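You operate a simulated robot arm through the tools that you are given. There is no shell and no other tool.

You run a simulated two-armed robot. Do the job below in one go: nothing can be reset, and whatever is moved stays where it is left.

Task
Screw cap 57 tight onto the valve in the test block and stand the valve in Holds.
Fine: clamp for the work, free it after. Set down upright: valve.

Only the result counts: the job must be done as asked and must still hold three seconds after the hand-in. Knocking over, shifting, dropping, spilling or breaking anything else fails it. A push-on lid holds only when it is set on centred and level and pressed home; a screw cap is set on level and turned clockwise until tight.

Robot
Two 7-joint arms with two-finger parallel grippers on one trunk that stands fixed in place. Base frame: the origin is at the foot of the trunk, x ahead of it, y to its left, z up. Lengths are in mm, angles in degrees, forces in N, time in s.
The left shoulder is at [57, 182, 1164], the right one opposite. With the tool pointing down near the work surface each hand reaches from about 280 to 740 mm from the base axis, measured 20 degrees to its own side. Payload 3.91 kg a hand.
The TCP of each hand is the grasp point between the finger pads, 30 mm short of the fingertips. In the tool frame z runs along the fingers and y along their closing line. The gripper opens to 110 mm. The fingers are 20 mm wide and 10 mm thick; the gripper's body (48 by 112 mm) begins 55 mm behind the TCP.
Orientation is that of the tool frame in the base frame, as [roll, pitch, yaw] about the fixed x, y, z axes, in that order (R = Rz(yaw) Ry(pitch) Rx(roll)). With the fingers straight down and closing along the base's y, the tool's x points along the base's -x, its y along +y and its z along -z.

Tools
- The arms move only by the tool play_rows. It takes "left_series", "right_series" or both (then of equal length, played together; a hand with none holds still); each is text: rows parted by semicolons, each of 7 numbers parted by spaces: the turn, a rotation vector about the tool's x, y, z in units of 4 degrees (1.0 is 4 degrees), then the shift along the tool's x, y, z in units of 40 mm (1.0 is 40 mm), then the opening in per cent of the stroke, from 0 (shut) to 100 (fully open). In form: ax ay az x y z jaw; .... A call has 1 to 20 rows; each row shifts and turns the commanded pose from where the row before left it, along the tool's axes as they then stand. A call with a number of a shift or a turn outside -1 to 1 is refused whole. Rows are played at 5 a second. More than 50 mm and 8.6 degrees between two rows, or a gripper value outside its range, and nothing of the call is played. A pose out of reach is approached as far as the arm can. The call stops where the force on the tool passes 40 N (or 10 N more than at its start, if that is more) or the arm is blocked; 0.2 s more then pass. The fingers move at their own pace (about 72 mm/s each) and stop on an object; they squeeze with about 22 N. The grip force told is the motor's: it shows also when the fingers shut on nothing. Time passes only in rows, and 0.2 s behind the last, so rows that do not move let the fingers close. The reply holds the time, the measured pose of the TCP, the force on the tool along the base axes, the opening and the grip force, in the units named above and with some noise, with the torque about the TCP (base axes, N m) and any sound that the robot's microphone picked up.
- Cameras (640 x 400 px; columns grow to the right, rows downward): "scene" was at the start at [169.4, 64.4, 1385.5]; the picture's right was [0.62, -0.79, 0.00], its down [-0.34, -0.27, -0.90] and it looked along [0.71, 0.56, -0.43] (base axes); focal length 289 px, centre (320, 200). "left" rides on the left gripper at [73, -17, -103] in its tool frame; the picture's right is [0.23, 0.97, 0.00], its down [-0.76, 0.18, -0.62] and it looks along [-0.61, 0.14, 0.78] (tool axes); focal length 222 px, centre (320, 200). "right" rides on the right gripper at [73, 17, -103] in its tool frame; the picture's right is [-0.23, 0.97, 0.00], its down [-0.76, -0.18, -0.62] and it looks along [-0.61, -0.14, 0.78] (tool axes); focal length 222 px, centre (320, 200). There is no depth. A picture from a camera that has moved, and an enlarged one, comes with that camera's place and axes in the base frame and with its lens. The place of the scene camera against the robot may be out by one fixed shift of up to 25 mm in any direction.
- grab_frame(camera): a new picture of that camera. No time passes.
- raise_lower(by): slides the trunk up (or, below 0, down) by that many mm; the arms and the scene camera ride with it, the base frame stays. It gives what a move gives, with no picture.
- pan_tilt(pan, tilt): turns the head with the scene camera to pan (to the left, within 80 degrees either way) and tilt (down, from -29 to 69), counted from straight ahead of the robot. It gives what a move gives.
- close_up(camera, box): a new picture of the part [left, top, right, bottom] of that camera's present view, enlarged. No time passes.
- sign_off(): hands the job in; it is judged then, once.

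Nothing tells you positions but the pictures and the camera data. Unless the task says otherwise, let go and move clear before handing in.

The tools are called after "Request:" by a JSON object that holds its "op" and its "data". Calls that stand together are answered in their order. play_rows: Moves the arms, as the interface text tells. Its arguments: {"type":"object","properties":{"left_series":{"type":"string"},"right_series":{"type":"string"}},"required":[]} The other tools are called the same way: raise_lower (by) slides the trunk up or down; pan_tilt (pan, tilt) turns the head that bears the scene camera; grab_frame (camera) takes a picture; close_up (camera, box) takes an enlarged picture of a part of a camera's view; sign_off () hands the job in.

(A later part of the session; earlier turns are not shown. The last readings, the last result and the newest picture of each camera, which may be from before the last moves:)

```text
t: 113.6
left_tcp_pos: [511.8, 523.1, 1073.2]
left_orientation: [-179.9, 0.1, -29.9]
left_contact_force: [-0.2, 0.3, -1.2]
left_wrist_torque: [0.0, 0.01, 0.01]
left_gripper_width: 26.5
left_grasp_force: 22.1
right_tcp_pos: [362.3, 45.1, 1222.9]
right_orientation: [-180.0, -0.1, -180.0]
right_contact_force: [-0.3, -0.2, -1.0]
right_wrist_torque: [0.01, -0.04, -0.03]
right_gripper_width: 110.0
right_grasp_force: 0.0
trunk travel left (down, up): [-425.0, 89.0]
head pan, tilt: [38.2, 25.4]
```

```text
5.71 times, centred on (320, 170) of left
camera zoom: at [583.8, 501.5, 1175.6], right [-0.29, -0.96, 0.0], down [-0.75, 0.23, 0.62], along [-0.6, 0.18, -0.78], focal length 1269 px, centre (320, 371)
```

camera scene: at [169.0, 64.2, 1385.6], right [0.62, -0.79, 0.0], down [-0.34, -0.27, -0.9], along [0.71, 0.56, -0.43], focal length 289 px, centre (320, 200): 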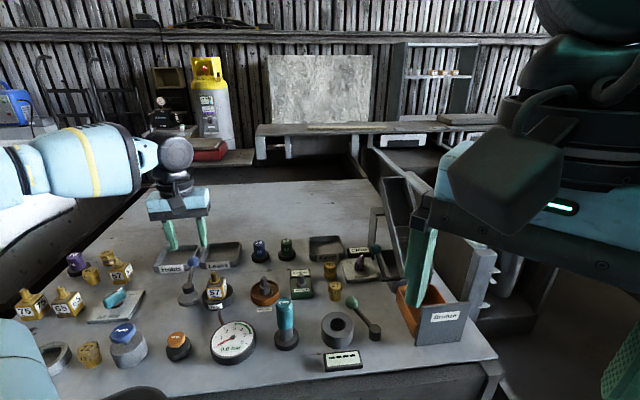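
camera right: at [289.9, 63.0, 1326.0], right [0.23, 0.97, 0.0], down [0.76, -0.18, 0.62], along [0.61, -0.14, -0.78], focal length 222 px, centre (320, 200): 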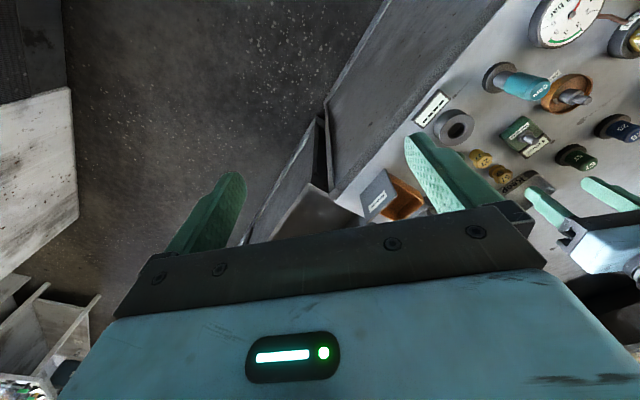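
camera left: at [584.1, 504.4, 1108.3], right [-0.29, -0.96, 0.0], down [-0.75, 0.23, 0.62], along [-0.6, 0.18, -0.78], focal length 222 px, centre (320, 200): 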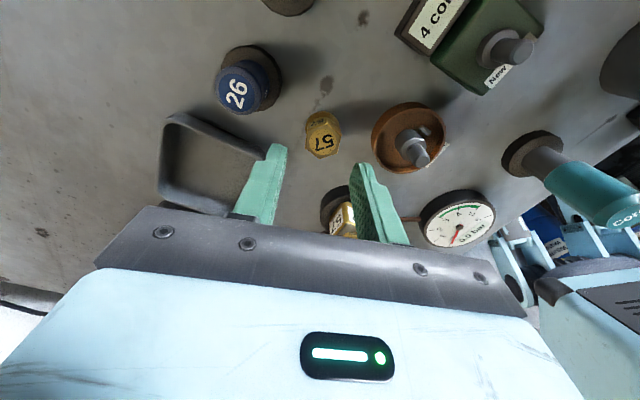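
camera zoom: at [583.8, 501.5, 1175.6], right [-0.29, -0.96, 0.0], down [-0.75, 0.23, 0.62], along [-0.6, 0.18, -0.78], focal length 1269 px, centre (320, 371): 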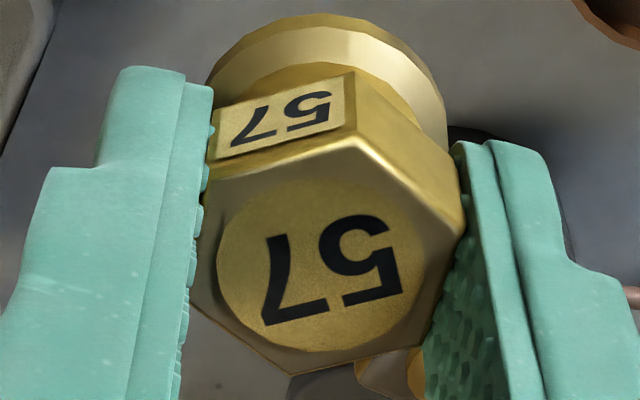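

The cap holds without slip and stays centred. I'll carry it back over the valve and measure the stem in the hand's frame.

Request:
{"op": "play_rows", "data": {"left_series": "0 0 0 -0.3 0.1776 0 0;0 0 0 -0.5 0.296 0 0;0 0 0 -0.5 0.296 0 0;0 0 0 -0.5 0.296 0 0;0 0 0 -0.4 0.2368 0 0;0 0 0 0 0 0 0;0 0 0 0 0 0 0"}}

Request:
{"op": "close_up", "data": {"camera": "left", "box": [280, 75, 360, 195]}}

Request:
{"op": "close_up", "data": {"camera": "left", "box": [290, 75, 360, 140]}}

Request:
{"op": "close_up", "data": {"camera": "scene", "box": [185, 228, 245, 288]}}

```text
t: 115.2
left_tcp_pos: [411.0, 522.2, 1071.9]
left_orientation: [-180.0, 0.1, -29.8]
left_contact_force: [0.3, 0.4, -0.4]
left_wrist_torque: [-0.02, 0.02, 0.0]
left_gripper_width: 26.8
left_grasp_force: 22.1
right_tcp_pos: [362.2, 46.6, 1222.8]
right_orientation: [179.9, 0.1, 179.9]
right_contact_force: [0.7, 0.1, 0.1]
right_wrist_torque: [-0.03, 0.02, -0.03]
right_gripper_width: 109.8
right_grasp_force: 0.0
trunk travel left (down, up): [-425.0, 89.0]
head pan, tilt: [38.2, 25.4]
```

```text
3.33 times, centred on (320, 135) of left
camera zoom: at [482.4, 501.5, 1175.3], right [-0.29, -0.96, 0.0], down [-0.75, 0.23, 0.62], along [-0.6, 0.18, -0.78], focal length 740 px, centre (320, 417)
```

zoom: 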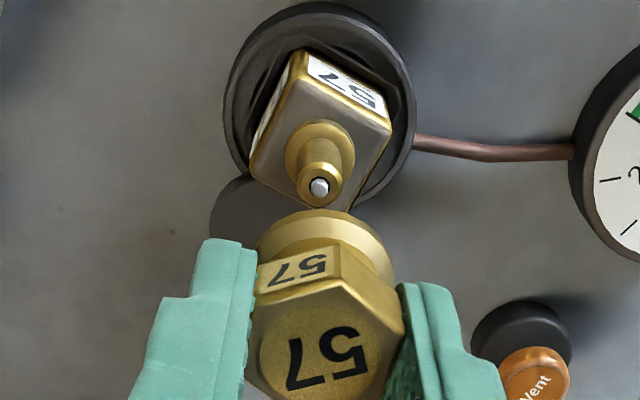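

```text
6.15 times, centred on (325, 108) of left
camera zoom: at [482.4, 501.5, 1175.3], right [-0.29, -0.96, 0.0], down [-0.75, 0.23, 0.62], along [-0.6, 0.18, -0.78], focal length 1367 px, centre (289, 769)
```

zoom: 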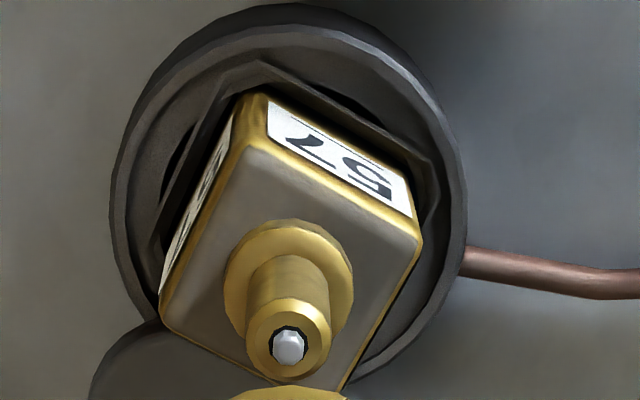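

```text
6.67 times, centred on (215, 258) of scene
camera zoom: at [169.2, 64.5, 1385.5], right [0.62, -0.79, 0.0], down [-0.34, -0.27, -0.9], along [0.71, 0.56, -0.43], focal length 1924 px, centre (1020, -187)
```

zoom: 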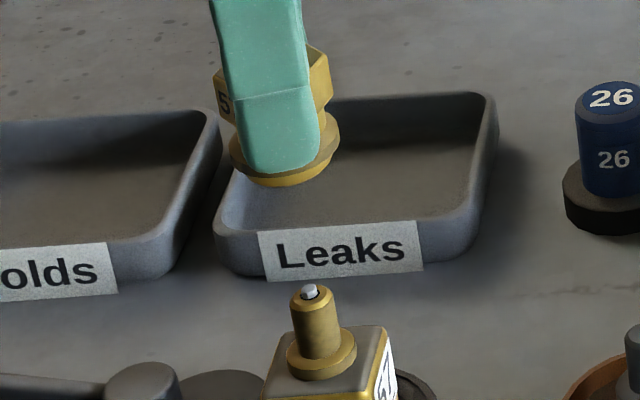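

Alignment looks good (stem within about 1 mm of the TCP axis). I'll lower to just above the stem and recheck from the scene camera.

Request:
{"op": "play_rows", "data": {"left_series": "0 0 0 0 0 0.3 0;0 0 0 0 0 0.3 0;0 0 0 0 0 0.3 0;0 0 0 0 0 0.2 0;0 0 0 0 0 0 0;0 0 0 0 0 0 0"}}

Request:
{"op": "close_up", "data": {"camera": "scene", "box": [200, 252, 230, 286]}}

Request:
{"op": "close_up", "data": {"camera": "left", "box": [290, 100, 355, 160]}}

```text
t: 116.6
left_tcp_pos: [410.0, 522.1, 1026.7]
left_orientation: [180.0, 0.0, -30.0]
left_contact_force: [0.3, 0.3, -0.9]
left_wrist_torque: [-0.03, -0.01, 0.02]
left_gripper_width: 26.7
left_grasp_force: 22.2
right_tcp_pos: [363.5, 46.1, 1222.9]
right_orientation: [-180.0, 0.0, -179.9]
right_contact_force: [0.1, 0.6, -0.1]
right_wrist_torque: [-0.01, 0.01, 0.0]
right_gripper_width: 110.0
right_grasp_force: 0.1
trunk travel left (down, up): [-425.0, 89.0]
head pan, tilt: [38.2, 25.4]
```

```text
11.76 times, centred on (215, 269) of scene
camera zoom: at [169.5, 64.5, 1385.5], right [0.62, -0.79, 0.0], down [-0.34, -0.27, -0.9], along [0.71, 0.56, -0.43], focal length 3395 px, centre (1555, -612)
```

zoom: 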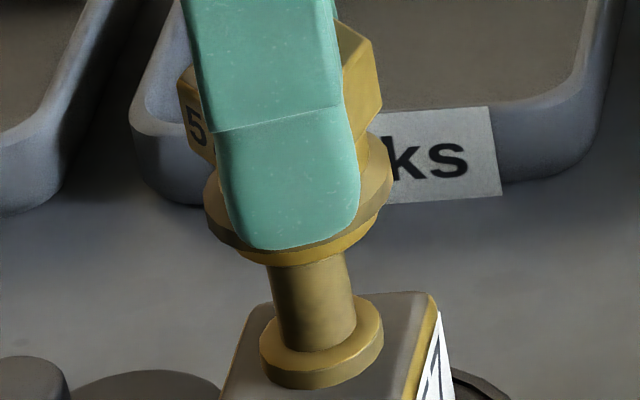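

```text
6.67 times, centred on (322, 130) of left
camera zoom: at [481.8, 500.4, 1130.2], right [-0.29, -0.96, 0.0], down [-0.75, 0.23, 0.62], along [-0.6, 0.18, -0.78], focal length 1481 px, centre (303, 667)
```

zoom: 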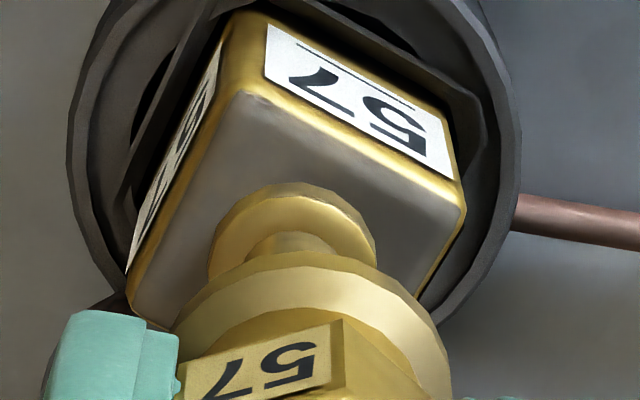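

Request:
{"op": "play_rows", "data": {"left_series": "0 0 0 -0.008 -0.025 0 0;0 0 0 0 0 0 0;0 0 0 0 0 0 0"}}

Request:
{"op": "close_up", "data": {"camera": "left", "box": [290, 100, 355, 160]}}

Request:
{"op": "close_up", "data": {"camera": "scene", "box": [200, 252, 230, 286]}}

```text
t: 117.4
left_tcp_pos: [410.5, 522.1, 1025.7]
left_orientation: [180.0, 0.0, -30.0]
left_contact_force: [0.1, 0.5, -1.4]
left_wrist_torque: [-0.03, -0.06, -0.04]
left_gripper_width: 26.6
left_grasp_force: 21.7
right_tcp_pos: [362.6, 46.4, 1222.0]
right_orientation: [180.0, 0.0, -179.9]
right_contact_force: [0.2, 0.1, 0.7]
right_wrist_torque: [0.0, 0.01, 0.01]
right_gripper_width: 110.0
right_grasp_force: 0.1
trunk travel left (down, up): [-425.0, 89.0]
head pan, tilt: [38.2, 25.4]
```

```text
6.67 times, centred on (322, 130) of left
camera zoom: at [482.0, 501.0, 1130.0], right [-0.29, -0.96, 0.0], down [-0.75, 0.23, 0.62], along [-0.6, 0.18, -0.78], focal length 1481 px, centre (303, 667)
```

zoom: 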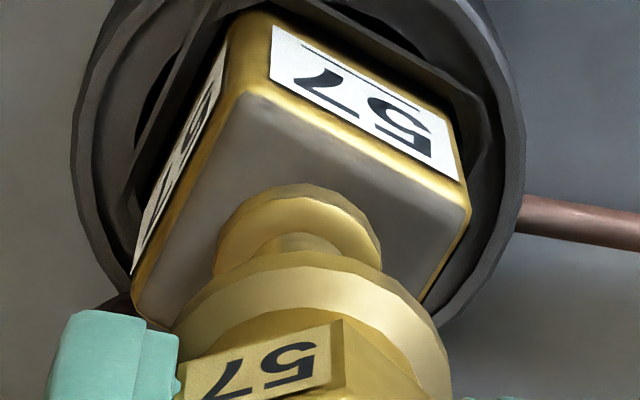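

```text
11.76 times, centred on (215, 269) of scene
camera zoom: at [169.4, 64.4, 1385.5], right [0.62, -0.79, 0.0], down [-0.34, -0.27, -0.9], along [0.71, 0.56, -0.43], focal length 3395 px, centre (1555, -612)
```

zoom: 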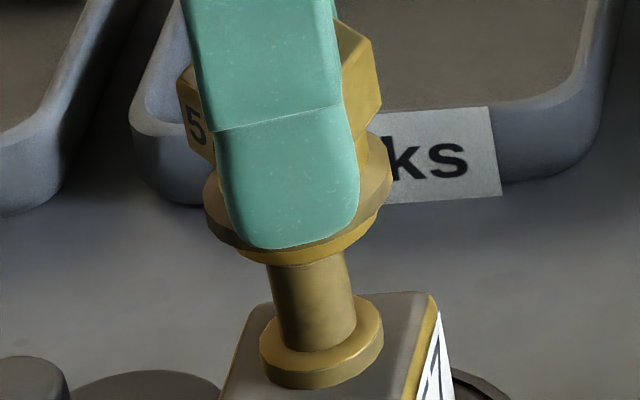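

Request:
{"op": "play_rows", "data": {"left_series": "0 0 0 0 -0.0175 0.05 0;0 0 0 0 0 0.03 0;0 0 0 0 0 0 0"}}

Request:
{"op": "play_rows", "data": {"left_series": "0 0 0 0 0 0.03 0;0 0 0 0 0 0 0"}}

```text
t: 118.2
left_tcp_pos: [412.4, 523.7, 1023.7]
left_orientation: [-179.9, -0.2, -29.9]
left_contact_force: [-0.5, 0.9, 4.2]
left_wrist_torque: [0.07, 0.02, 0.02]
left_gripper_width: 26.8
left_grasp_force: 22.4
right_tcp_pos: [362.1, 47.0, 1222.7]
right_orientation: [-180.0, 0.2, 179.9]
right_contact_force: [0.2, 0.2, -0.4]
right_wrist_torque: [-0.01, 0.01, 0.0]
right_gripper_width: 110.2
right_grasp_force: 0.1
trunk travel left (down, up): [-425.0, 89.0]
head pan, tilt: [38.2, 25.4]
```

```text
t: 118.8
left_tcp_pos: [411.7, 523.0, 1024.8]
left_orientation: [-179.9, -0.1, -29.8]
left_contact_force: [2.0, 3.2, 8.9]
left_wrist_torque: [0.13, -0.04, 0.0]
left_gripper_width: 26.7
left_grasp_force: 21.8
right_tcp_pos: [362.1, 46.1, 1222.6]
right_orientation: [180.0, 0.1, -180.0]
right_contact_force: [0.5, 0.4, 0.1]
right_wrist_torque: [0.0, 0.01, 0.01]
right_gripper_width: 109.9
right_grasp_force: 0.0
trunk travel left (down, up): [-425.0, 89.0]
head pan, tilt: [38.2, 25.4]
```

Light contact with a lateral push towards (+x, +y); I'll shift about 1.3 mm that way (tool −y), keeping light pressure.

Request:
{"op": "play_rows", "data": {"left_series": "0 0 0 0.007 -0.035 -0.02 0;0 0 0 0 0 0 0;0 0 0 0 0 0 0"}}

```text
t: 119.6
left_tcp_pos: [410.7, 524.4, 1023.4]
left_orientation: [-180.0, 0.1, -29.9]
left_contact_force: [-1.2, -2.7, 6.7]
left_wrist_torque: [-0.12, 0.05, 0.0]
left_gripper_width: 26.5
left_grasp_force: 21.6
right_tcp_pos: [361.5, 45.4, 1221.7]
right_orientation: [179.9, 0.1, 180.0]
right_contact_force: [-1.0, 0.8, 0.0]
right_wrist_torque: [0.0, 0.03, 0.04]
right_gripper_width: 109.9
right_grasp_force: 0.0
trunk travel left (down, up): [-425.0, 89.0]
head pan, tilt: [38.2, 25.4]
```

The lateral force flipped sign, so the centre lies between; I'll move back about 0.6 mm.

Request:
{"op": "play_rows", "data": {"left_series": "0 0 0 -0.003 0.0155 0 0;0 0 0 0 0 0 0;0 0 0 0 0 0 0"}}

Request:
{"op": "close_up", "data": {"camera": "scene", "box": [200, 252, 230, 286]}}

Request:
{"op": "close_up", "data": {"camera": "left", "box": [280, 100, 360, 190]}}

```text
t: 120.4
left_tcp_pos: [412.2, 523.8, 1023.6]
left_orientation: [-180.0, 0.0, -29.9]
left_contact_force: [2.8, 0.4, 7.5]
left_wrist_torque: [0.0, -0.1, -0.01]
left_gripper_width: 26.7
left_grasp_force: 21.6
right_tcp_pos: [363.2, 45.0, 1222.7]
right_orientation: [180.0, 0.2, -180.0]
right_contact_force: [0.0, 0.3, -0.4]
right_wrist_torque: [0.03, 0.04, -0.01]
right_gripper_width: 110.0
right_grasp_force: 0.2
trunk travel left (down, up): [-425.0, 89.0]
head pan, tilt: [38.2, 25.4]
```

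```text
11.76 times, centred on (215, 269) of scene
camera zoom: at [169.3, 63.8, 1385.6], right [0.62, -0.79, 0.0], down [-0.34, -0.27, -0.9], along [0.71, 0.56, -0.43], focal length 3395 px, centre (1555, -612)
```

zoom: 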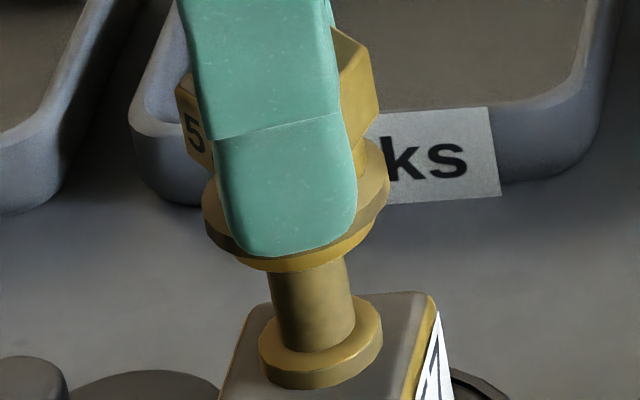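

```text
4.44 times, centred on (320, 145) of left
camera zoom: at [482.5, 503.1, 1126.8], right [-0.29, -0.96, 0.0], down [-0.75, 0.23, 0.62], along [-0.6, 0.18, -0.78], focal length 987 px, centre (320, 444)
```

zoom: 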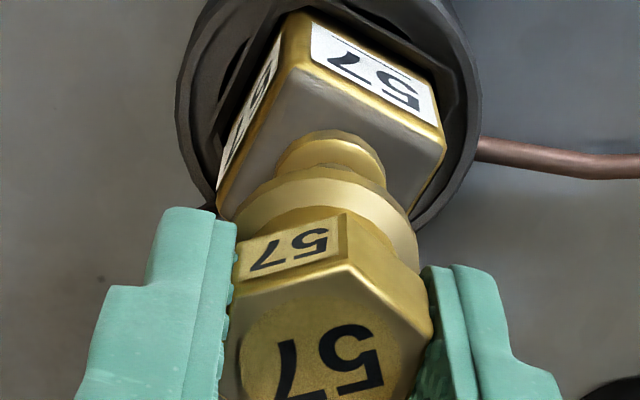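

The lateral force is mostly friction, so I'll rely on the images: in the hand view the stem is now about 2.5 mm towards tool +y. I'll lift 2 mm clear and recentre.

Request:
{"op": "play_rows", "data": {"left_series": "0 0 0 0 0 -0.06 0;0 0 0 0 0.05 0 0;0 0 0 0 0 0 0;0 0 0 0 0 0 0"}}

Request:
{"op": "close_up", "data": {"camera": "left", "box": [290, 115, 350, 155]}}

Request:
{"op": "close_up", "data": {"camera": "scene", "box": [200, 252, 230, 286]}}

```text
t: 121.4
left_tcp_pos: [410.9, 523.6, 1025.9]
left_orientation: [179.9, 0.0, -29.9]
left_contact_force: [0.0, 1.0, -0.9]
left_wrist_torque: [0.0, 0.01, 0.01]
left_gripper_width: 26.5
left_grasp_force: 21.9
right_tcp_pos: [362.7, 46.2, 1223.1]
right_orientation: [-180.0, 0.0, -179.8]
right_contact_force: [-0.2, -0.3, -0.6]
right_wrist_torque: [0.0, 0.02, -0.02]
right_gripper_width: 109.9
right_grasp_force: 0.1
trunk travel left (down, up): [-425.0, 89.0]
head pan, tilt: [38.2, 25.4]
```

```text
10.00 times, centred on (320, 135) of left
camera zoom: at [481.5, 501.5, 1128.7], right [-0.29, -0.96, 0.0], down [-0.75, 0.23, 0.62], along [-0.6, 0.18, -0.78], focal length 2221 px, centre (320, 850)
```

zoom: 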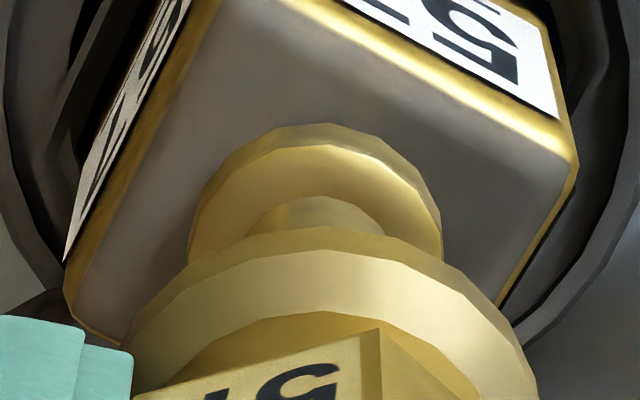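

```text
11.76 times, centred on (215, 269) of scene
camera zoom: at [169.4, 64.4, 1385.5], right [0.62, -0.79, 0.0], down [-0.34, -0.27, -0.9], along [0.71, 0.56, -0.43], focal length 3395 px, centre (1555, -612)
```

zoom: 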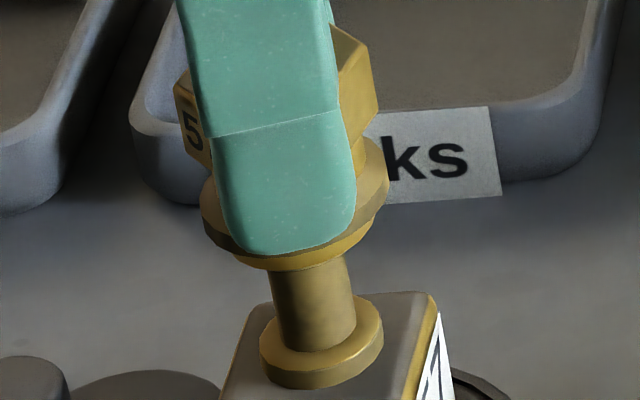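

Both views now show the cap aligned with the stem within about 0.3 mm. I'll lower gently to contact.

Request:
{"op": "play_rows", "data": {"left_series": "0 0 0 0 0 0.03 0;0 0 0 0 0 0.03 0;0 0 0 0 0 0 0;0 0 0 0 0 0 0"}}

Request:
{"op": "close_up", "data": {"camera": "left", "box": [290, 115, 350, 155]}}

Request:
{"op": "close_up", "data": {"camera": "scene", "box": [200, 252, 230, 286]}}

```text
t: 122.4
left_tcp_pos: [410.6, 522.6, 1023.2]
left_orientation: [-179.9, -0.2, -29.9]
left_contact_force: [0.8, 1.9, 2.6]
left_wrist_torque: [0.04, -0.04, 0.01]
left_gripper_width: 26.8
left_grasp_force: 22.1
right_tcp_pos: [361.5, 45.6, 1222.9]
right_orientation: [179.9, 0.2, 179.9]
right_contact_force: [-0.2, 0.3, 0.3]
right_wrist_torque: [0.0, -0.03, 0.01]
right_gripper_width: 110.1
right_grasp_force: 0.0
trunk travel left (down, up): [-425.0, 89.0]
head pan, tilt: [38.2, 25.4]
```

```text
10.00 times, centred on (320, 135) of left
camera zoom: at [481.6, 501.5, 1126.9], right [-0.29, -0.96, 0.0], down [-0.75, 0.23, 0.62], along [-0.6, 0.18, -0.78], focal length 2221 px, centre (320, 850)
```

zoom: 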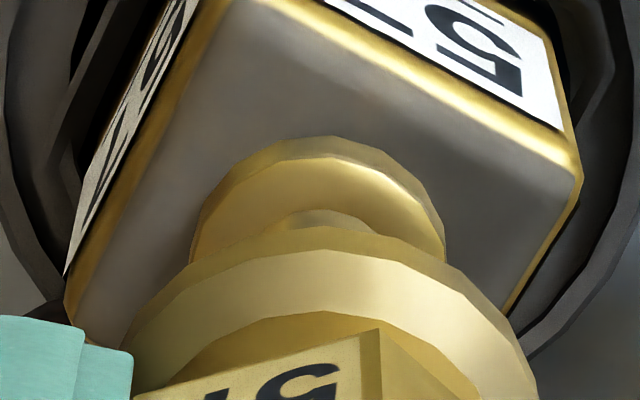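

```text
11.76 times, centred on (215, 269) of scene
camera zoom: at [169.3, 64.2, 1385.6], right [0.62, -0.79, 0.0], down [-0.34, -0.27, -0.9], along [0.71, 0.56, -0.43], focal length 3395 px, centre (1555, -612)
```

zoom: 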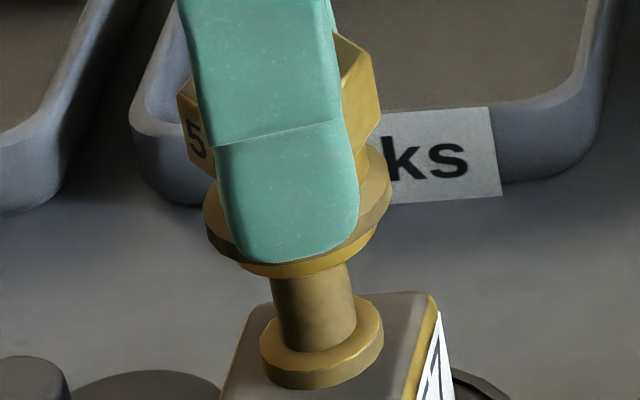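

Contact is light and aligned. I'll start turning clockwise with a slight feed, checking often.

Request:
{"op": "play_rows", "data": {"left_series": "0 0 0 0 0 0.03 0;0 0 1 0 0 0.004 0;0 0 1 0 0 0.004 0;0 0 1 0 0 0.004 0;0 0 1 0 0 0.004 0;0 0 1 0 0 0.004 0;0 0 1 0 0 0.004 0;0 0 1 0 0 0.004 0;0 0 1 0 0 0.004 0;0 0 1 0 0 0.004 0;0 0 1 0 0 0.004 0"}}

Request:
{"op": "close_up", "data": {"camera": "left", "box": [290, 115, 350, 155]}}

Request:
{"op": "close_up", "data": {"camera": "scene", "box": [200, 252, 230, 286]}}

```text
t: 124.8
left_tcp_pos: [410.0, 523.1, 1021.9]
left_orientation: [-179.9, 0.1, -70.0]
left_contact_force: [-1.3, 1.6, 16.2]
left_wrist_torque: [0.09, 0.04, 0.04]
left_gripper_width: 26.7
left_grasp_force: 21.8
right_tcp_pos: [362.4, 44.7, 1222.8]
right_orientation: [179.9, 0.2, -180.0]
right_contact_force: [-0.3, 0.1, 0.1]
right_wrist_torque: [-0.01, -0.02, 0.02]
right_gripper_width: 110.4
right_grasp_force: 0.0
trunk travel left (down, up): [-425.0, 89.0]
head pan, tilt: [38.2, 25.4]
```

```text
10.00 times, centred on (320, 135) of left
camera zoom: at [450.5, 459.8, 1124.4], right [-0.84, -0.55, 0.0], down [-0.43, 0.65, 0.62], along [-0.34, 0.52, -0.78], focal length 2221 px, centre (320, 850)
```

zoom: 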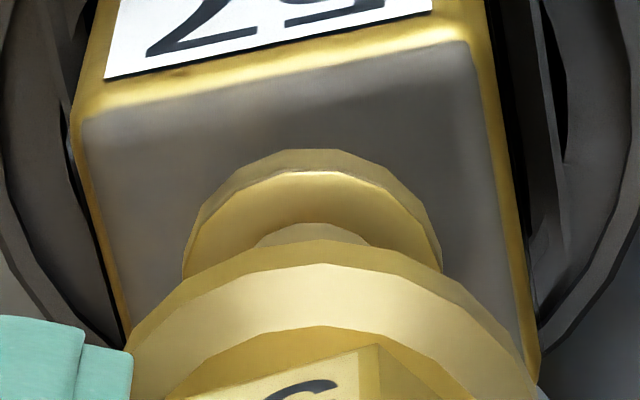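

```text
11.76 times, centred on (215, 269) of scene
camera zoom: at [168.2, 63.4, 1385.7], right [0.62, -0.79, 0.0], down [-0.34, -0.27, -0.9], along [0.71, 0.56, -0.43], focal length 3395 px, centre (1555, -612)
```

zoom: 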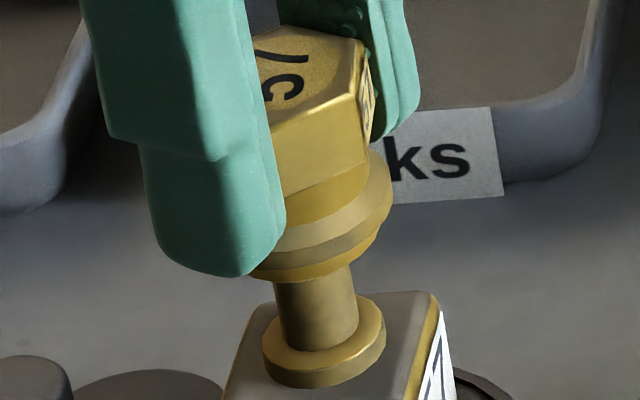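

Request:
{"op": "play_rows", "data": {"left_series": "0 0 1 0 0 -0.002 0;0 0 1 0 0 -0.002 0;0 0 1 0 0 -0.002 0;0 0 1 0 0 -0.002 0;0 0 1 0 0 -0.002 0;0 0 1 0 0 -0.002 0;0 0 1 0 0 -0.002 0;0 0 1 0 0 -0.002 0;0 0 1 0 0 -0.002 0;0 0 1 0 0 -0.002 0;0 0 1 0 0 -0.002 0;0 0 1 0 0 -0.002 0;0 0 1 0 0 -0.002 0;0 0 1 0 0 -0.002 0;0 0 1 0 0 -0.002 0"}}

Request:
{"op": "close_up", "data": {"camera": "left", "box": [290, 115, 350, 155]}}

Request:
{"op": "close_up", "data": {"camera": "scene", "box": [200, 252, 230, 286]}}

```text
t: 128.0
left_tcp_pos: [409.1, 522.5, 1021.7]
left_orientation: [-180.0, 0.0, -129.9]
left_contact_force: [0.6, -0.4, 2.6]
left_wrist_torque: [-0.04, -0.04, 0.02]
left_gripper_width: 26.6
left_grasp_force: 21.4
right_tcp_pos: [362.8, 46.0, 1222.6]
right_orientation: [180.0, -0.1, 179.9]
right_contact_force: [0.1, -1.4, 0.5]
right_wrist_torque: [-0.03, 0.03, 0.0]
right_gripper_width: 110.0
right_grasp_force: 0.0
trunk travel left (down, up): [-425.0, 89.0]
head pan, tilt: [38.2, 25.4]
```

```text
10.00 times, centred on (320, 135) of left
camera zoom: at [376.3, 456.3, 1124.8], right [-0.89, 0.45, 0.0], down [0.35, 0.7, 0.62], along [0.28, 0.56, -0.78], focal length 2221 px, centre (320, 850)
```

zoom: 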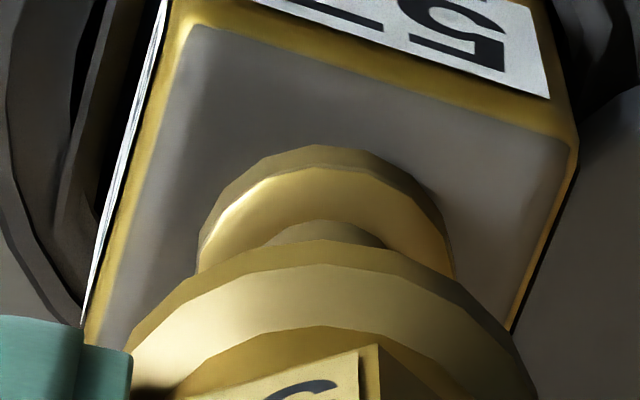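

```text
11.76 times, centred on (215, 269) of scene
camera zoom: at [169.3, 64.0, 1385.5], right [0.62, -0.79, 0.0], down [-0.34, -0.27, -0.9], along [0.71, 0.56, -0.43], focal length 3395 px, centre (1555, -612)
```

zoom: 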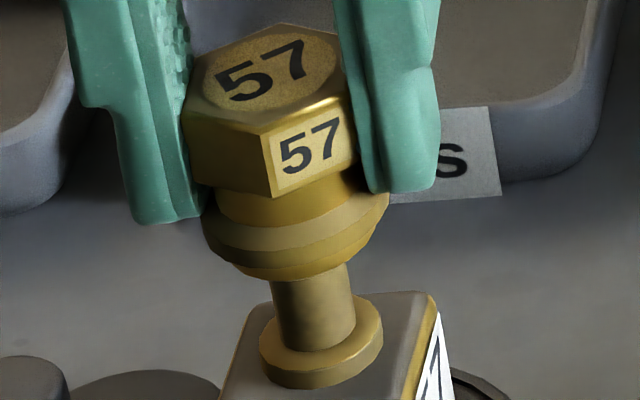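

Request:
{"op": "play_rows", "data": {"left_series": "0 0 0 0 0 0.03 0;0 0 1 0 0 0 0;0 0 1 0 0 0 0;0 0 1 0 0 0 0;0 0 1 0 0 0 0;0 0 1 0 0 0 0;0 0 1 0 0 0 0;0 0 1 0 0 0 0;0 0 1 0 0 0 0;0 0 1 0 0 0 0;0 0 1 0 0 0 0;0 0 1 0 0 0 0;0 0 1 0 0 0 0;0 0 1 0 0 0 0;0 0 1 0 0 0 0;0 0 1 0 0 0 0"}}

Request:
{"op": "close_up", "data": {"camera": "left", "box": [290, 115, 350, 155]}}

Request:
{"op": "close_up", "data": {"camera": "scene", "box": [200, 252, 230, 286]}}

```text
t: 131.4
left_tcp_pos: [408.4, 521.9, 1021.6]
left_orientation: [179.9, 0.1, 170.0]
left_contact_force: [-2.7, 2.1, 16.7]
left_wrist_torque: [0.11, 0.11, 0.05]
left_gripper_width: 26.6
left_grasp_force: 22.6
right_tcp_pos: [361.0, 45.7, 1222.3]
right_orientation: [179.9, 0.1, 180.0]
right_contact_force: [-0.1, 0.9, 0.1]
right_wrist_torque: [-0.04, 0.03, -0.01]
right_gripper_width: 109.9
right_grasp_force: 0.0
trunk travel left (down, up): [-425.0, 89.0]
head pan, tilt: [38.2, 25.4]
```

```text
10.00 times, centred on (320, 135) of left
camera zoom: at [334.5, 517.6, 1124.3], right [-0.05, 1.0, 0.0], down [0.78, 0.04, 0.62], along [0.62, 0.03, -0.78], focal length 2221 px, centre (320, 850)
```

zoom: 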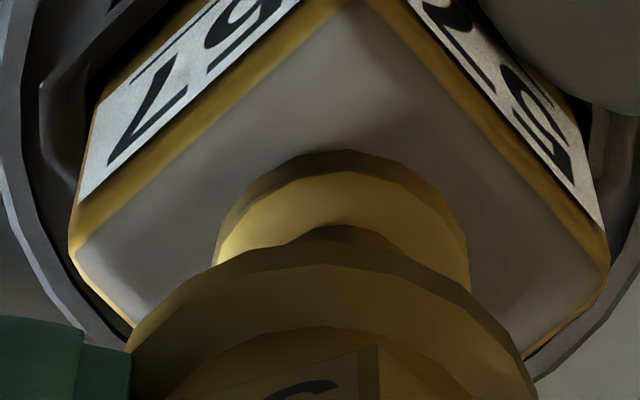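

```text
11.76 times, centred on (215, 269) of scene
camera zoom: at [168.0, 63.3, 1385.8], right [0.62, -0.79, 0.0], down [-0.34, -0.27, -0.9], along [0.71, 0.56, -0.43], focal length 3395 px, centre (1555, -612)
```

zoom: 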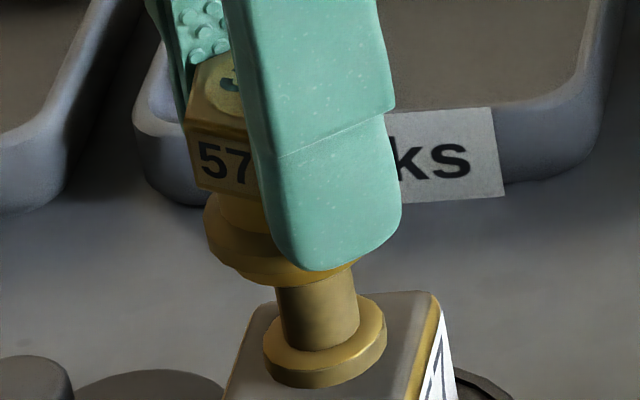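

The cap just sits on the stem tip without entering. Before turning further I want to inspect the cap's underside, so I'll lift it and bring the right hand's camera beneath it to look up.

Request:
{"op": "play_rows", "data": {"left_series": "0 0 0 0 0 -0.1 0;0 0 0 0 0 -0.2 0;0 0 0 0 0 -0.4 0;0 0 0 0 0 -0.7 0;0 0 0 0 0 -1 0;0 0 0 0 0 -1 0;0 0 0 0 0 -1 0;0 0 0 0 0 -1 0;0 0 0 0.3 -0.5 0 0;0 0 0 0.3 -0.5 0 0;0 0 0 0 0 0 0;0 0 0 0 0 0 0;0 0 0 0 0 0 0;0 0 0 0 0 0 0;0 0 0 0 0 0 0;0 0 0 0 0 0 0;0 0 0 0 0 0 0;0 0 0 0 0 0 0;0 0 0 0 0 0 0;0 0 0 0 0 0 0", "right_series": "0 0 -1 0 0 0 40;0 0 -1 0 0 0 30;0 0 -1 0 0 0 20;0 0 -1 0 0 0 10;0 0 -1 0 0 0 10;0 0 -1 0 0 0 10;0 0 -1 0 0 0 10;0 0 -1 0 0 0 10;0 0 -1 0 0 0 10;0 0 -1 0 0 0 10;0 0 -1 0 0 0 10;0 0 -1 0 0 0 10;0 0 -1 0 0 0 10;0 0 -1 0 0 0 10;0 0 -1 0 0 0 10;0 0 -1 0 0 0 10;0 0 -1 0 0 0 10;0 0 -1 0 0 0 10;0 0 -1 0 0 0 10;0 0 -1 0 0 0 10"}}

Request:
{"op": "grab_frame", "data": {"camera": "scene"}}

```text
t: 135.6
left_tcp_pos: [378.1, 486.9, 1234.3]
left_orientation: [-180.0, 0.0, 170.1]
left_contact_force: [0.0, -0.9, 0.1]
left_wrist_torque: [0.01, -0.02, 0.0]
left_gripper_width: 26.7
left_grasp_force: 22.0
right_tcp_pos: [362.4, 46.8, 1222.7]
right_orientation: [-180.0, 0.0, -99.8]
right_contact_force: [0.1, 0.2, -0.4]
right_wrist_torque: [-0.02, -0.04, 0.0]
right_gripper_width: 10.8
right_grasp_force: 0.2
trunk travel left (down, up): [-425.0, 89.0]
head pan, tilt: [38.2, 25.4]
```

```text
taken
camera scene: at [169.4, 64.4, 1385.5], right [0.62, -0.79, 0.0], down [-0.34, -0.27, -0.9], along [0.71, 0.56, -0.43], focal length 289 px, centre (320, 200)
```

scene: 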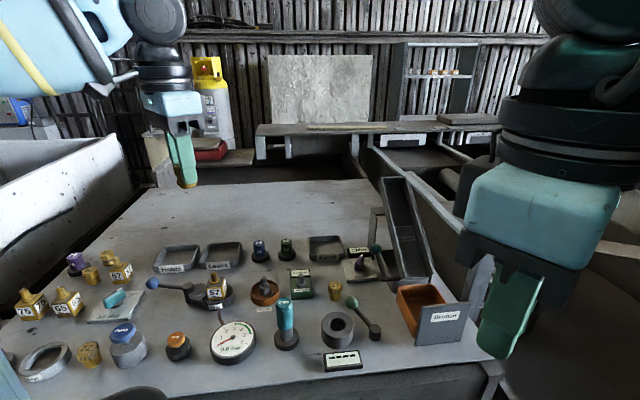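

The cap is still held. Now I'll pitch the right hand so its fingers point towards +y and its camera looks upward.

Request:
{"op": "play_rows", "data": {"right_series": "0 -1 0 0 0 0 10;0 -1 0 0 0 0 10;0 -1 0 0 0 0 10;0 -1 0 0 0 0 10;0 -1 0 0 0 0 10;0 -1 0 0 0 0 10;0 -1 0 0 0 0 10;0 -1 0 0 0 0 10;0 -1 0 0 0 0 10;0 -1 0 0 0 0 10;0 -1 0 0 0 0 10;0 -1 0 0 0 0 10;0 -1 0 0 0 0 10;0 -1 0 0 0 0 10;0 -1 0 0 0 0 10;0 -1 0 0 0 0 10;0 -1 0 0 0 0 10;0 -1 0 0 0 0 10;0 -1 0 0 0 0 10;0 -1 0 0 0 0 10"}}

Request:
{"op": "grab_frame", "data": {"camera": "right"}}

```text
t: 139.8
left_tcp_pos: [377.9, 484.8, 1234.4]
left_orientation: [179.9, 0.1, 170.0]
left_contact_force: [1.1, -0.5, -0.2]
left_wrist_torque: [0.0, 0.01, 0.0]
left_gripper_width: 26.6
left_grasp_force: 21.9
right_tcp_pos: [363.0, 45.1, 1222.4]
right_orientation: [-179.5, 80.1, -99.7]
right_contact_force: [0.3, -0.6, 0.0]
right_wrist_torque: [0.0, -0.03, 0.01]
right_gripper_width: 11.0
right_grasp_force: 0.0
trunk travel left (down, up): [-425.0, 89.0]
head pan, tilt: [38.2, 25.4]
```

```text
taken
camera right: at [326.3, -63.7, 1169.3], right [-0.95, 0.21, 0.22], down [0.09, -0.51, 0.86], along [0.29, 0.84, 0.46], focal length 222 px, centre (320, 200)
```

right: 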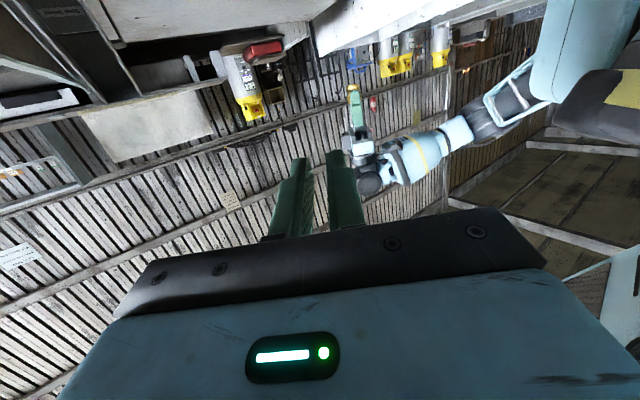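

Request:
{"op": "play_rows", "data": {"right_series": "0 0 0 0.159 0.14 0.861 10;0 0 0 0.159 0.14 0.861 10;0 0 0 0.159 0.14 0.861 10;0 0 0 0.159 0.14 0.861 10;0 0 0 0.159 0.14 0.861 10;0 0 0 0.159 0.14 0.861 10;0 0 0 0.159 0.14 0.861 10;0 0 0 0.159 0.14 0.861 10;0 0 0 0.159 0.14 0.861 10;0 0 0 0 0 0 10"}}

Request:
{"op": "grab_frame", "data": {"camera": "right"}}

Request:
{"op": "grab_frame", "data": {"camera": "scene"}}

```text
t: 142.0
left_tcp_pos: [377.0, 485.6, 1235.3]
left_orientation: [-179.9, 0.0, 170.1]
left_contact_force: [0.9, 0.3, -0.8]
left_wrist_torque: [0.04, -0.04, -0.03]
left_gripper_width: 26.6
left_grasp_force: 21.8
right_tcp_pos: [364.0, 346.3, 1111.9]
right_orientation: [-179.5, 80.0, -99.6]
right_contact_force: [-0.1, 0.8, -0.2]
right_wrist_torque: [-0.03, -0.02, 0.02]
right_gripper_width: 11.1
right_grasp_force: 0.0
trunk travel left (down, up): [-425.0, 89.0]
head pan, tilt: [38.2, 25.4]
```

```text
taken
camera right: at [327.2, 236.8, 1058.0], right [-0.95, 0.21, 0.22], down [0.09, -0.51, 0.86], along [0.29, 0.84, 0.46], focal length 222 px, centre (320, 200)
```

right: 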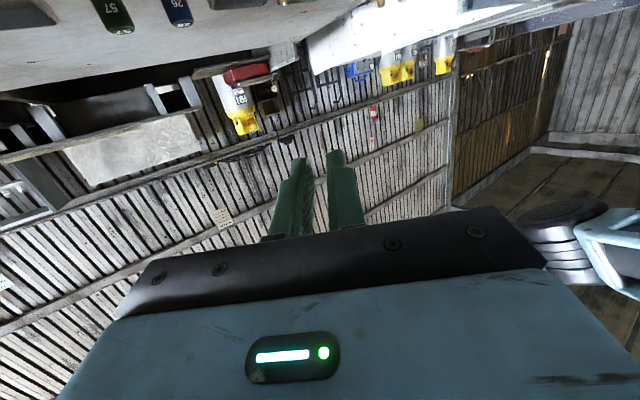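

```text
taken
camera scene: at [169.5, 63.8, 1385.5], right [0.62, -0.79, 0.0], down [-0.34, -0.27, -0.9], along [0.71, 0.56, -0.43], focal length 289 px, centre (320, 200)
```

scene: 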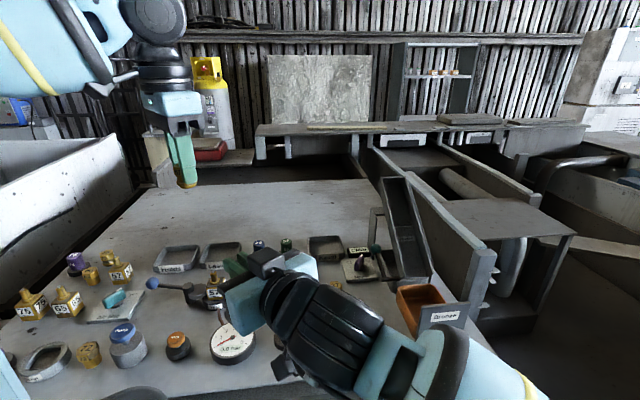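

The right fingers hide the cap from that camera; I'll open them to clear the view.

Request:
{"op": "play_rows", "data": {"right_series": "0 0 0 0 0 0 60;0 0 0 0 0 0 100;0 0 0 0 0 0 100;0 0 0 0 0 0 100"}}

Request:
{"op": "close_up", "data": {"camera": "right", "box": [290, 140, 410, 240]}}

```text
t: 143.0
left_tcp_pos: [378.0, 485.6, 1234.9]
left_orientation: [179.9, 0.0, 170.2]
left_contact_force: [0.0, 0.7, -1.1]
left_wrist_torque: [0.01, -0.03, -0.02]
left_gripper_width: 26.6
left_grasp_force: 22.0
right_tcp_pos: [363.7, 346.1, 1111.1]
right_orientation: [-179.7, 80.0, -99.7]
right_contact_force: [-0.1, -0.7, 0.5]
right_wrist_torque: [-0.01, -0.03, 0.02]
right_gripper_width: 109.9
right_grasp_force: 0.0
trunk travel left (down, up): [-425.0, 89.0]
head pan, tilt: [38.2, 25.4]
```

```text
4.00 times, centred on (350, 190) of right
camera zoom: at [327.3, 236.9, 1058.0], right [-0.95, 0.21, 0.22], down [0.09, -0.51, 0.86], along [0.29, 0.84, 0.46], focal length 888 px, centre (200, 240)
```

zoom: 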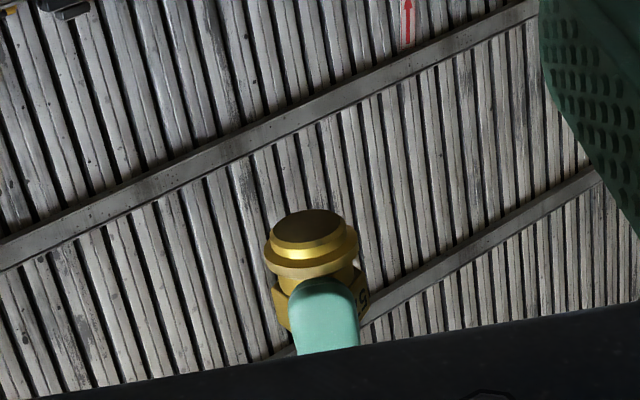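

Request:
{"op": "close_up", "data": {"camera": "right", "box": [364, 190, 392, 214]}}

```text
16.00 times, centred on (378, 202) of right
camera zoom: at [327.3, 236.9, 1058.0], right [-0.95, 0.21, 0.22], down [0.09, -0.51, 0.86], along [0.29, 0.84, 0.46], focal length 3554 px, centre (-608, 168)
```

zoom: 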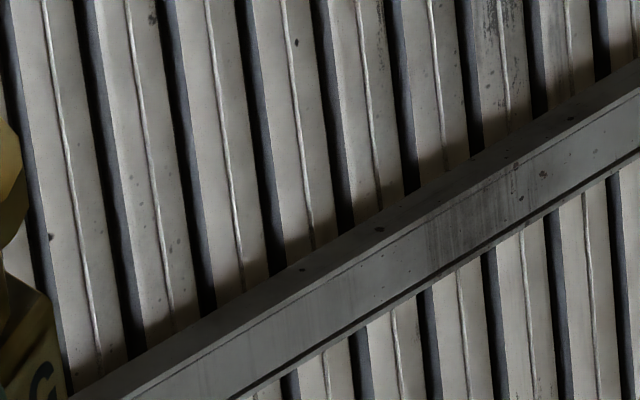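

Request:
{"op": "close_up", "data": {"camera": "right", "box": [330, 185, 366, 208]}}

```text
16.00 times, centred on (348, 196) of right
camera zoom: at [327.3, 236.9, 1058.0], right [-0.95, 0.21, 0.22], down [0.09, -0.51, 0.86], along [0.29, 0.84, 0.46], focal length 3554 px, centre (-128, 256)
```

zoom: 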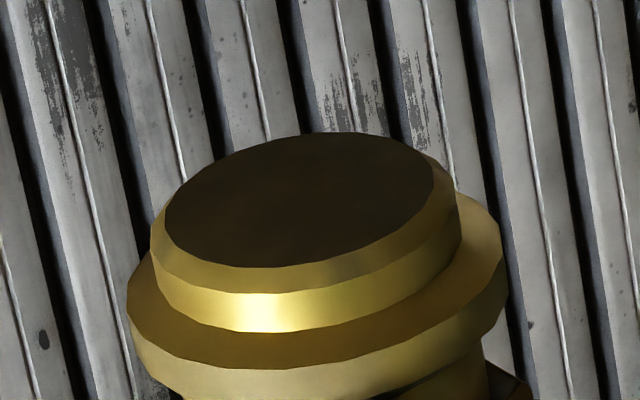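

The underside shows a dark disc that may be a bore. I'll tilt the left hand towards that camera to look straight into it.

Request:
{"op": "play_rows", "data": {"left_series": "1 0 0 0 0 0 0;1 0 0 0 0 0 0;1 0 0 0 0 0 0;1 0 0 0 0 0 0;1 0 0 0 0 0 0;1 0 0 0 0 0 0;1 0 0 0 0 0 0;1 0 0 0 0 0 0;1 0 0 0 0 0 0;0 0 0 0 0 0 0"}}

Request:
{"op": "close_up", "data": {"camera": "right", "box": [290, 140, 410, 240]}}

```text
t: 145.2
left_tcp_pos: [379.2, 487.3, 1236.5]
left_orientation: [-143.9, 0.0, 170.1]
left_contact_force: [0.9, 0.0, -0.3]
left_wrist_torque: [-0.01, 0.0, -0.01]
left_gripper_width: 26.8
left_grasp_force: 22.2
right_tcp_pos: [363.3, 345.9, 1112.0]
right_orientation: [-179.8, 79.9, -99.7]
right_contact_force: [0.2, 0.7, 0.0]
right_wrist_torque: [-0.02, -0.02, 0.02]
right_gripper_width: 110.0
right_grasp_force: 0.1
trunk travel left (down, up): [-425.0, 89.0]
head pan, tilt: [38.2, 25.4]
```

```text
4.00 times, centred on (350, 190) of right
camera zoom: at [327.2, 236.8, 1058.1], right [-0.95, 0.21, 0.22], down [0.09, -0.51, 0.86], along [0.29, 0.84, 0.46], focal length 888 px, centre (200, 240)
```

zoom: 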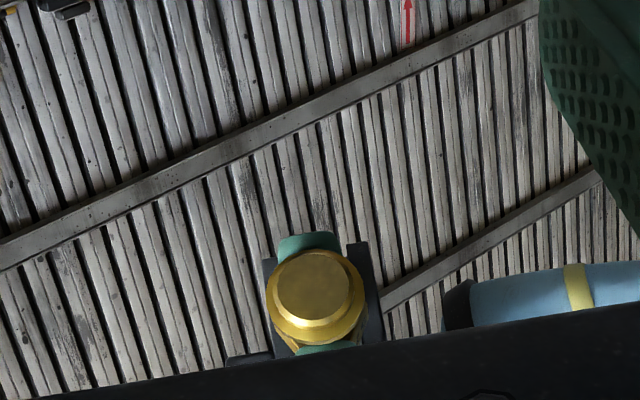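

Request:
{"op": "close_up", "data": {"camera": "right", "box": [332, 198, 366, 230]}}

```text
12.50 times, centred on (349, 214) of right
camera zoom: at [327.2, 236.8, 1058.1], right [-0.95, 0.21, 0.22], down [0.09, -0.51, 0.86], along [0.29, 0.84, 0.46], focal length 2776 px, centre (-42, 25)
```

zoom: 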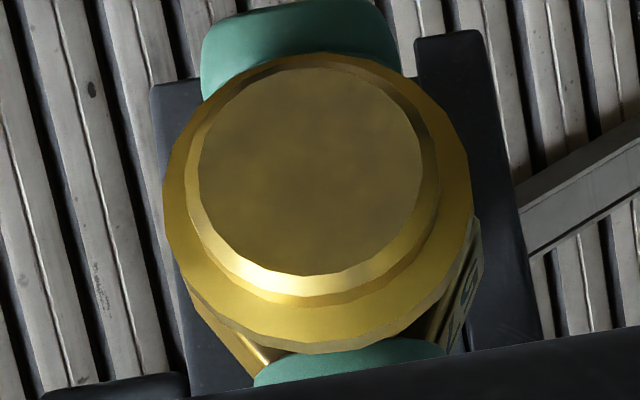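

The brass "57" has a solid underside — it is a plug, not a cap. I need to find the real cap 57, so I'll survey the whole bench with the head camera.

Request:
{"op": "pan_tilt", "data": {"pan": 60, "tilt": 40}}

Request:
{"op": "grab_frame", "data": {"camera": "scene"}}

Request:
{"op": "pan_tilt", "data": {"pan": 10, "tilt": 40}}

Request:
{"op": "grab_frame", "data": {"camera": "scene"}}

Request:
{"op": "pan_tilt", "data": {"pan": -40, "tilt": 40}}

Request:
{"op": "grab_frame", "data": {"camera": "scene"}}

```text
t: 146.1
left_tcp_pos: [378.5, 486.8, 1236.7]
left_orientation: [-144.0, 0.0, 170.0]
left_contact_force: [-0.6, 0.4, -0.4]
left_wrist_torque: [0.02, -0.01, -0.02]
left_gripper_width: 26.7
left_grasp_force: 21.6
right_tcp_pos: [363.4, 346.3, 1110.6]
right_orientation: [-179.8, 80.0, -99.7]
right_contact_force: [-0.3, -0.1, -0.3]
right_wrist_torque: [0.0, 0.01, -0.04]
right_gripper_width: 110.0
right_grasp_force: 0.1
trunk travel left (down, up): [-425.0, 89.0]
head pan, tilt: [60.0, 40.0]
```

```text
taken
camera scene: at [139.7, 81.0, 1362.9], right [0.87, -0.5, 0.0], down [-0.32, -0.56, -0.77], along [0.38, 0.66, -0.64], focal length 289 px, centre (320, 200)
```

scene: 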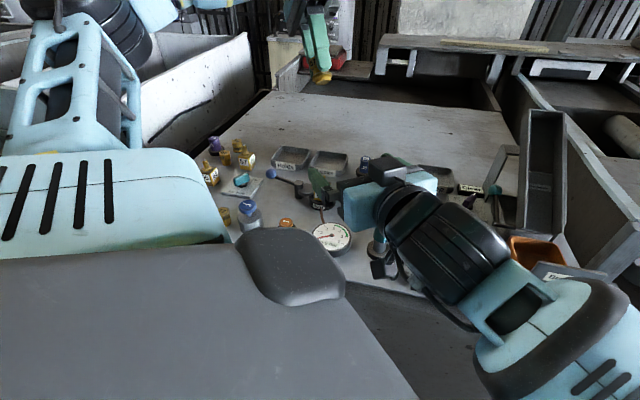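

```text
t: 147.2
left_tcp_pos: [379.2, 487.2, 1235.7]
left_orientation: [-144.0, 0.0, 170.1]
left_contact_force: [-0.6, 0.5, -0.6]
left_wrist_torque: [0.01, 0.0, -0.02]
left_gripper_width: 26.6
left_grasp_force: 22.1
right_tcp_pos: [364.6, 346.0, 1111.0]
right_orientation: [-179.6, 79.9, -99.7]
right_contact_force: [-0.1, 0.0, 0.2]
right_wrist_torque: [0.01, 0.0, -0.01]
right_gripper_width: 109.6
right_grasp_force: 0.1
trunk travel left (down, up): [-425.0, 89.0]
head pan, tilt: [10.0, 40.0]
```

```text
taken
camera scene: at [180.8, 22.4, 1362.9], right [0.17, -0.98, 0.0], down [-0.63, -0.11, -0.77], along [0.75, 0.13, -0.64], focal length 289 px, centre (320, 200)
```

scene: 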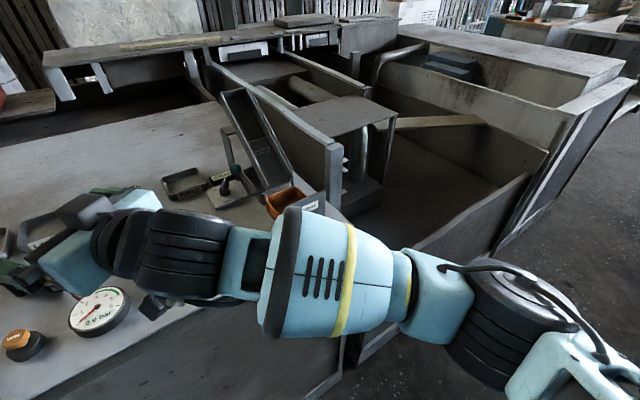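

```text
t: 148.4
left_tcp_pos: [378.8, 487.3, 1237.9]
left_orientation: [-144.0, -0.1, 170.1]
left_contact_force: [-0.4, 0.5, -0.7]
left_wrist_torque: [0.02, 0.0, -0.02]
left_gripper_width: 26.9
left_grasp_force: 21.8
right_tcp_pos: [363.6, 345.2, 1111.6]
right_orientation: [-179.9, 79.9, -99.8]
right_contact_force: [-1.5, -0.8, -0.4]
right_wrist_torque: [0.02, 0.01, -0.02]
right_gripper_width: 110.4
right_grasp_force: 0.1
trunk travel left (down, up): [-425.0, 89.0]
head pan, tilt: [-40.0, 40.0]
```

```text
taken
camera scene: at [162.4, -47.1, 1362.9], right [-0.64, -0.77, 0.0], down [-0.49, 0.41, -0.77], along [0.59, -0.49, -0.64], focal length 289 px, centre (320, 200)
```

scene: 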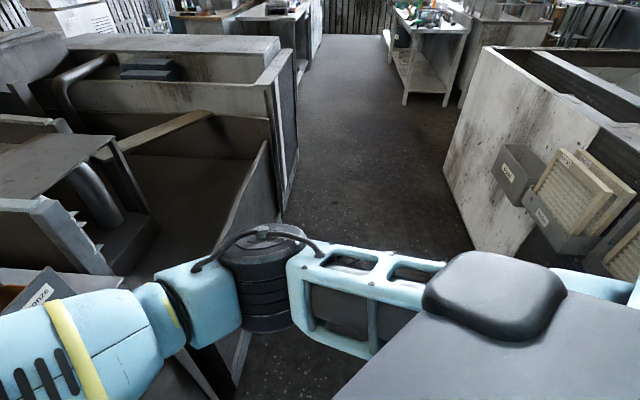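

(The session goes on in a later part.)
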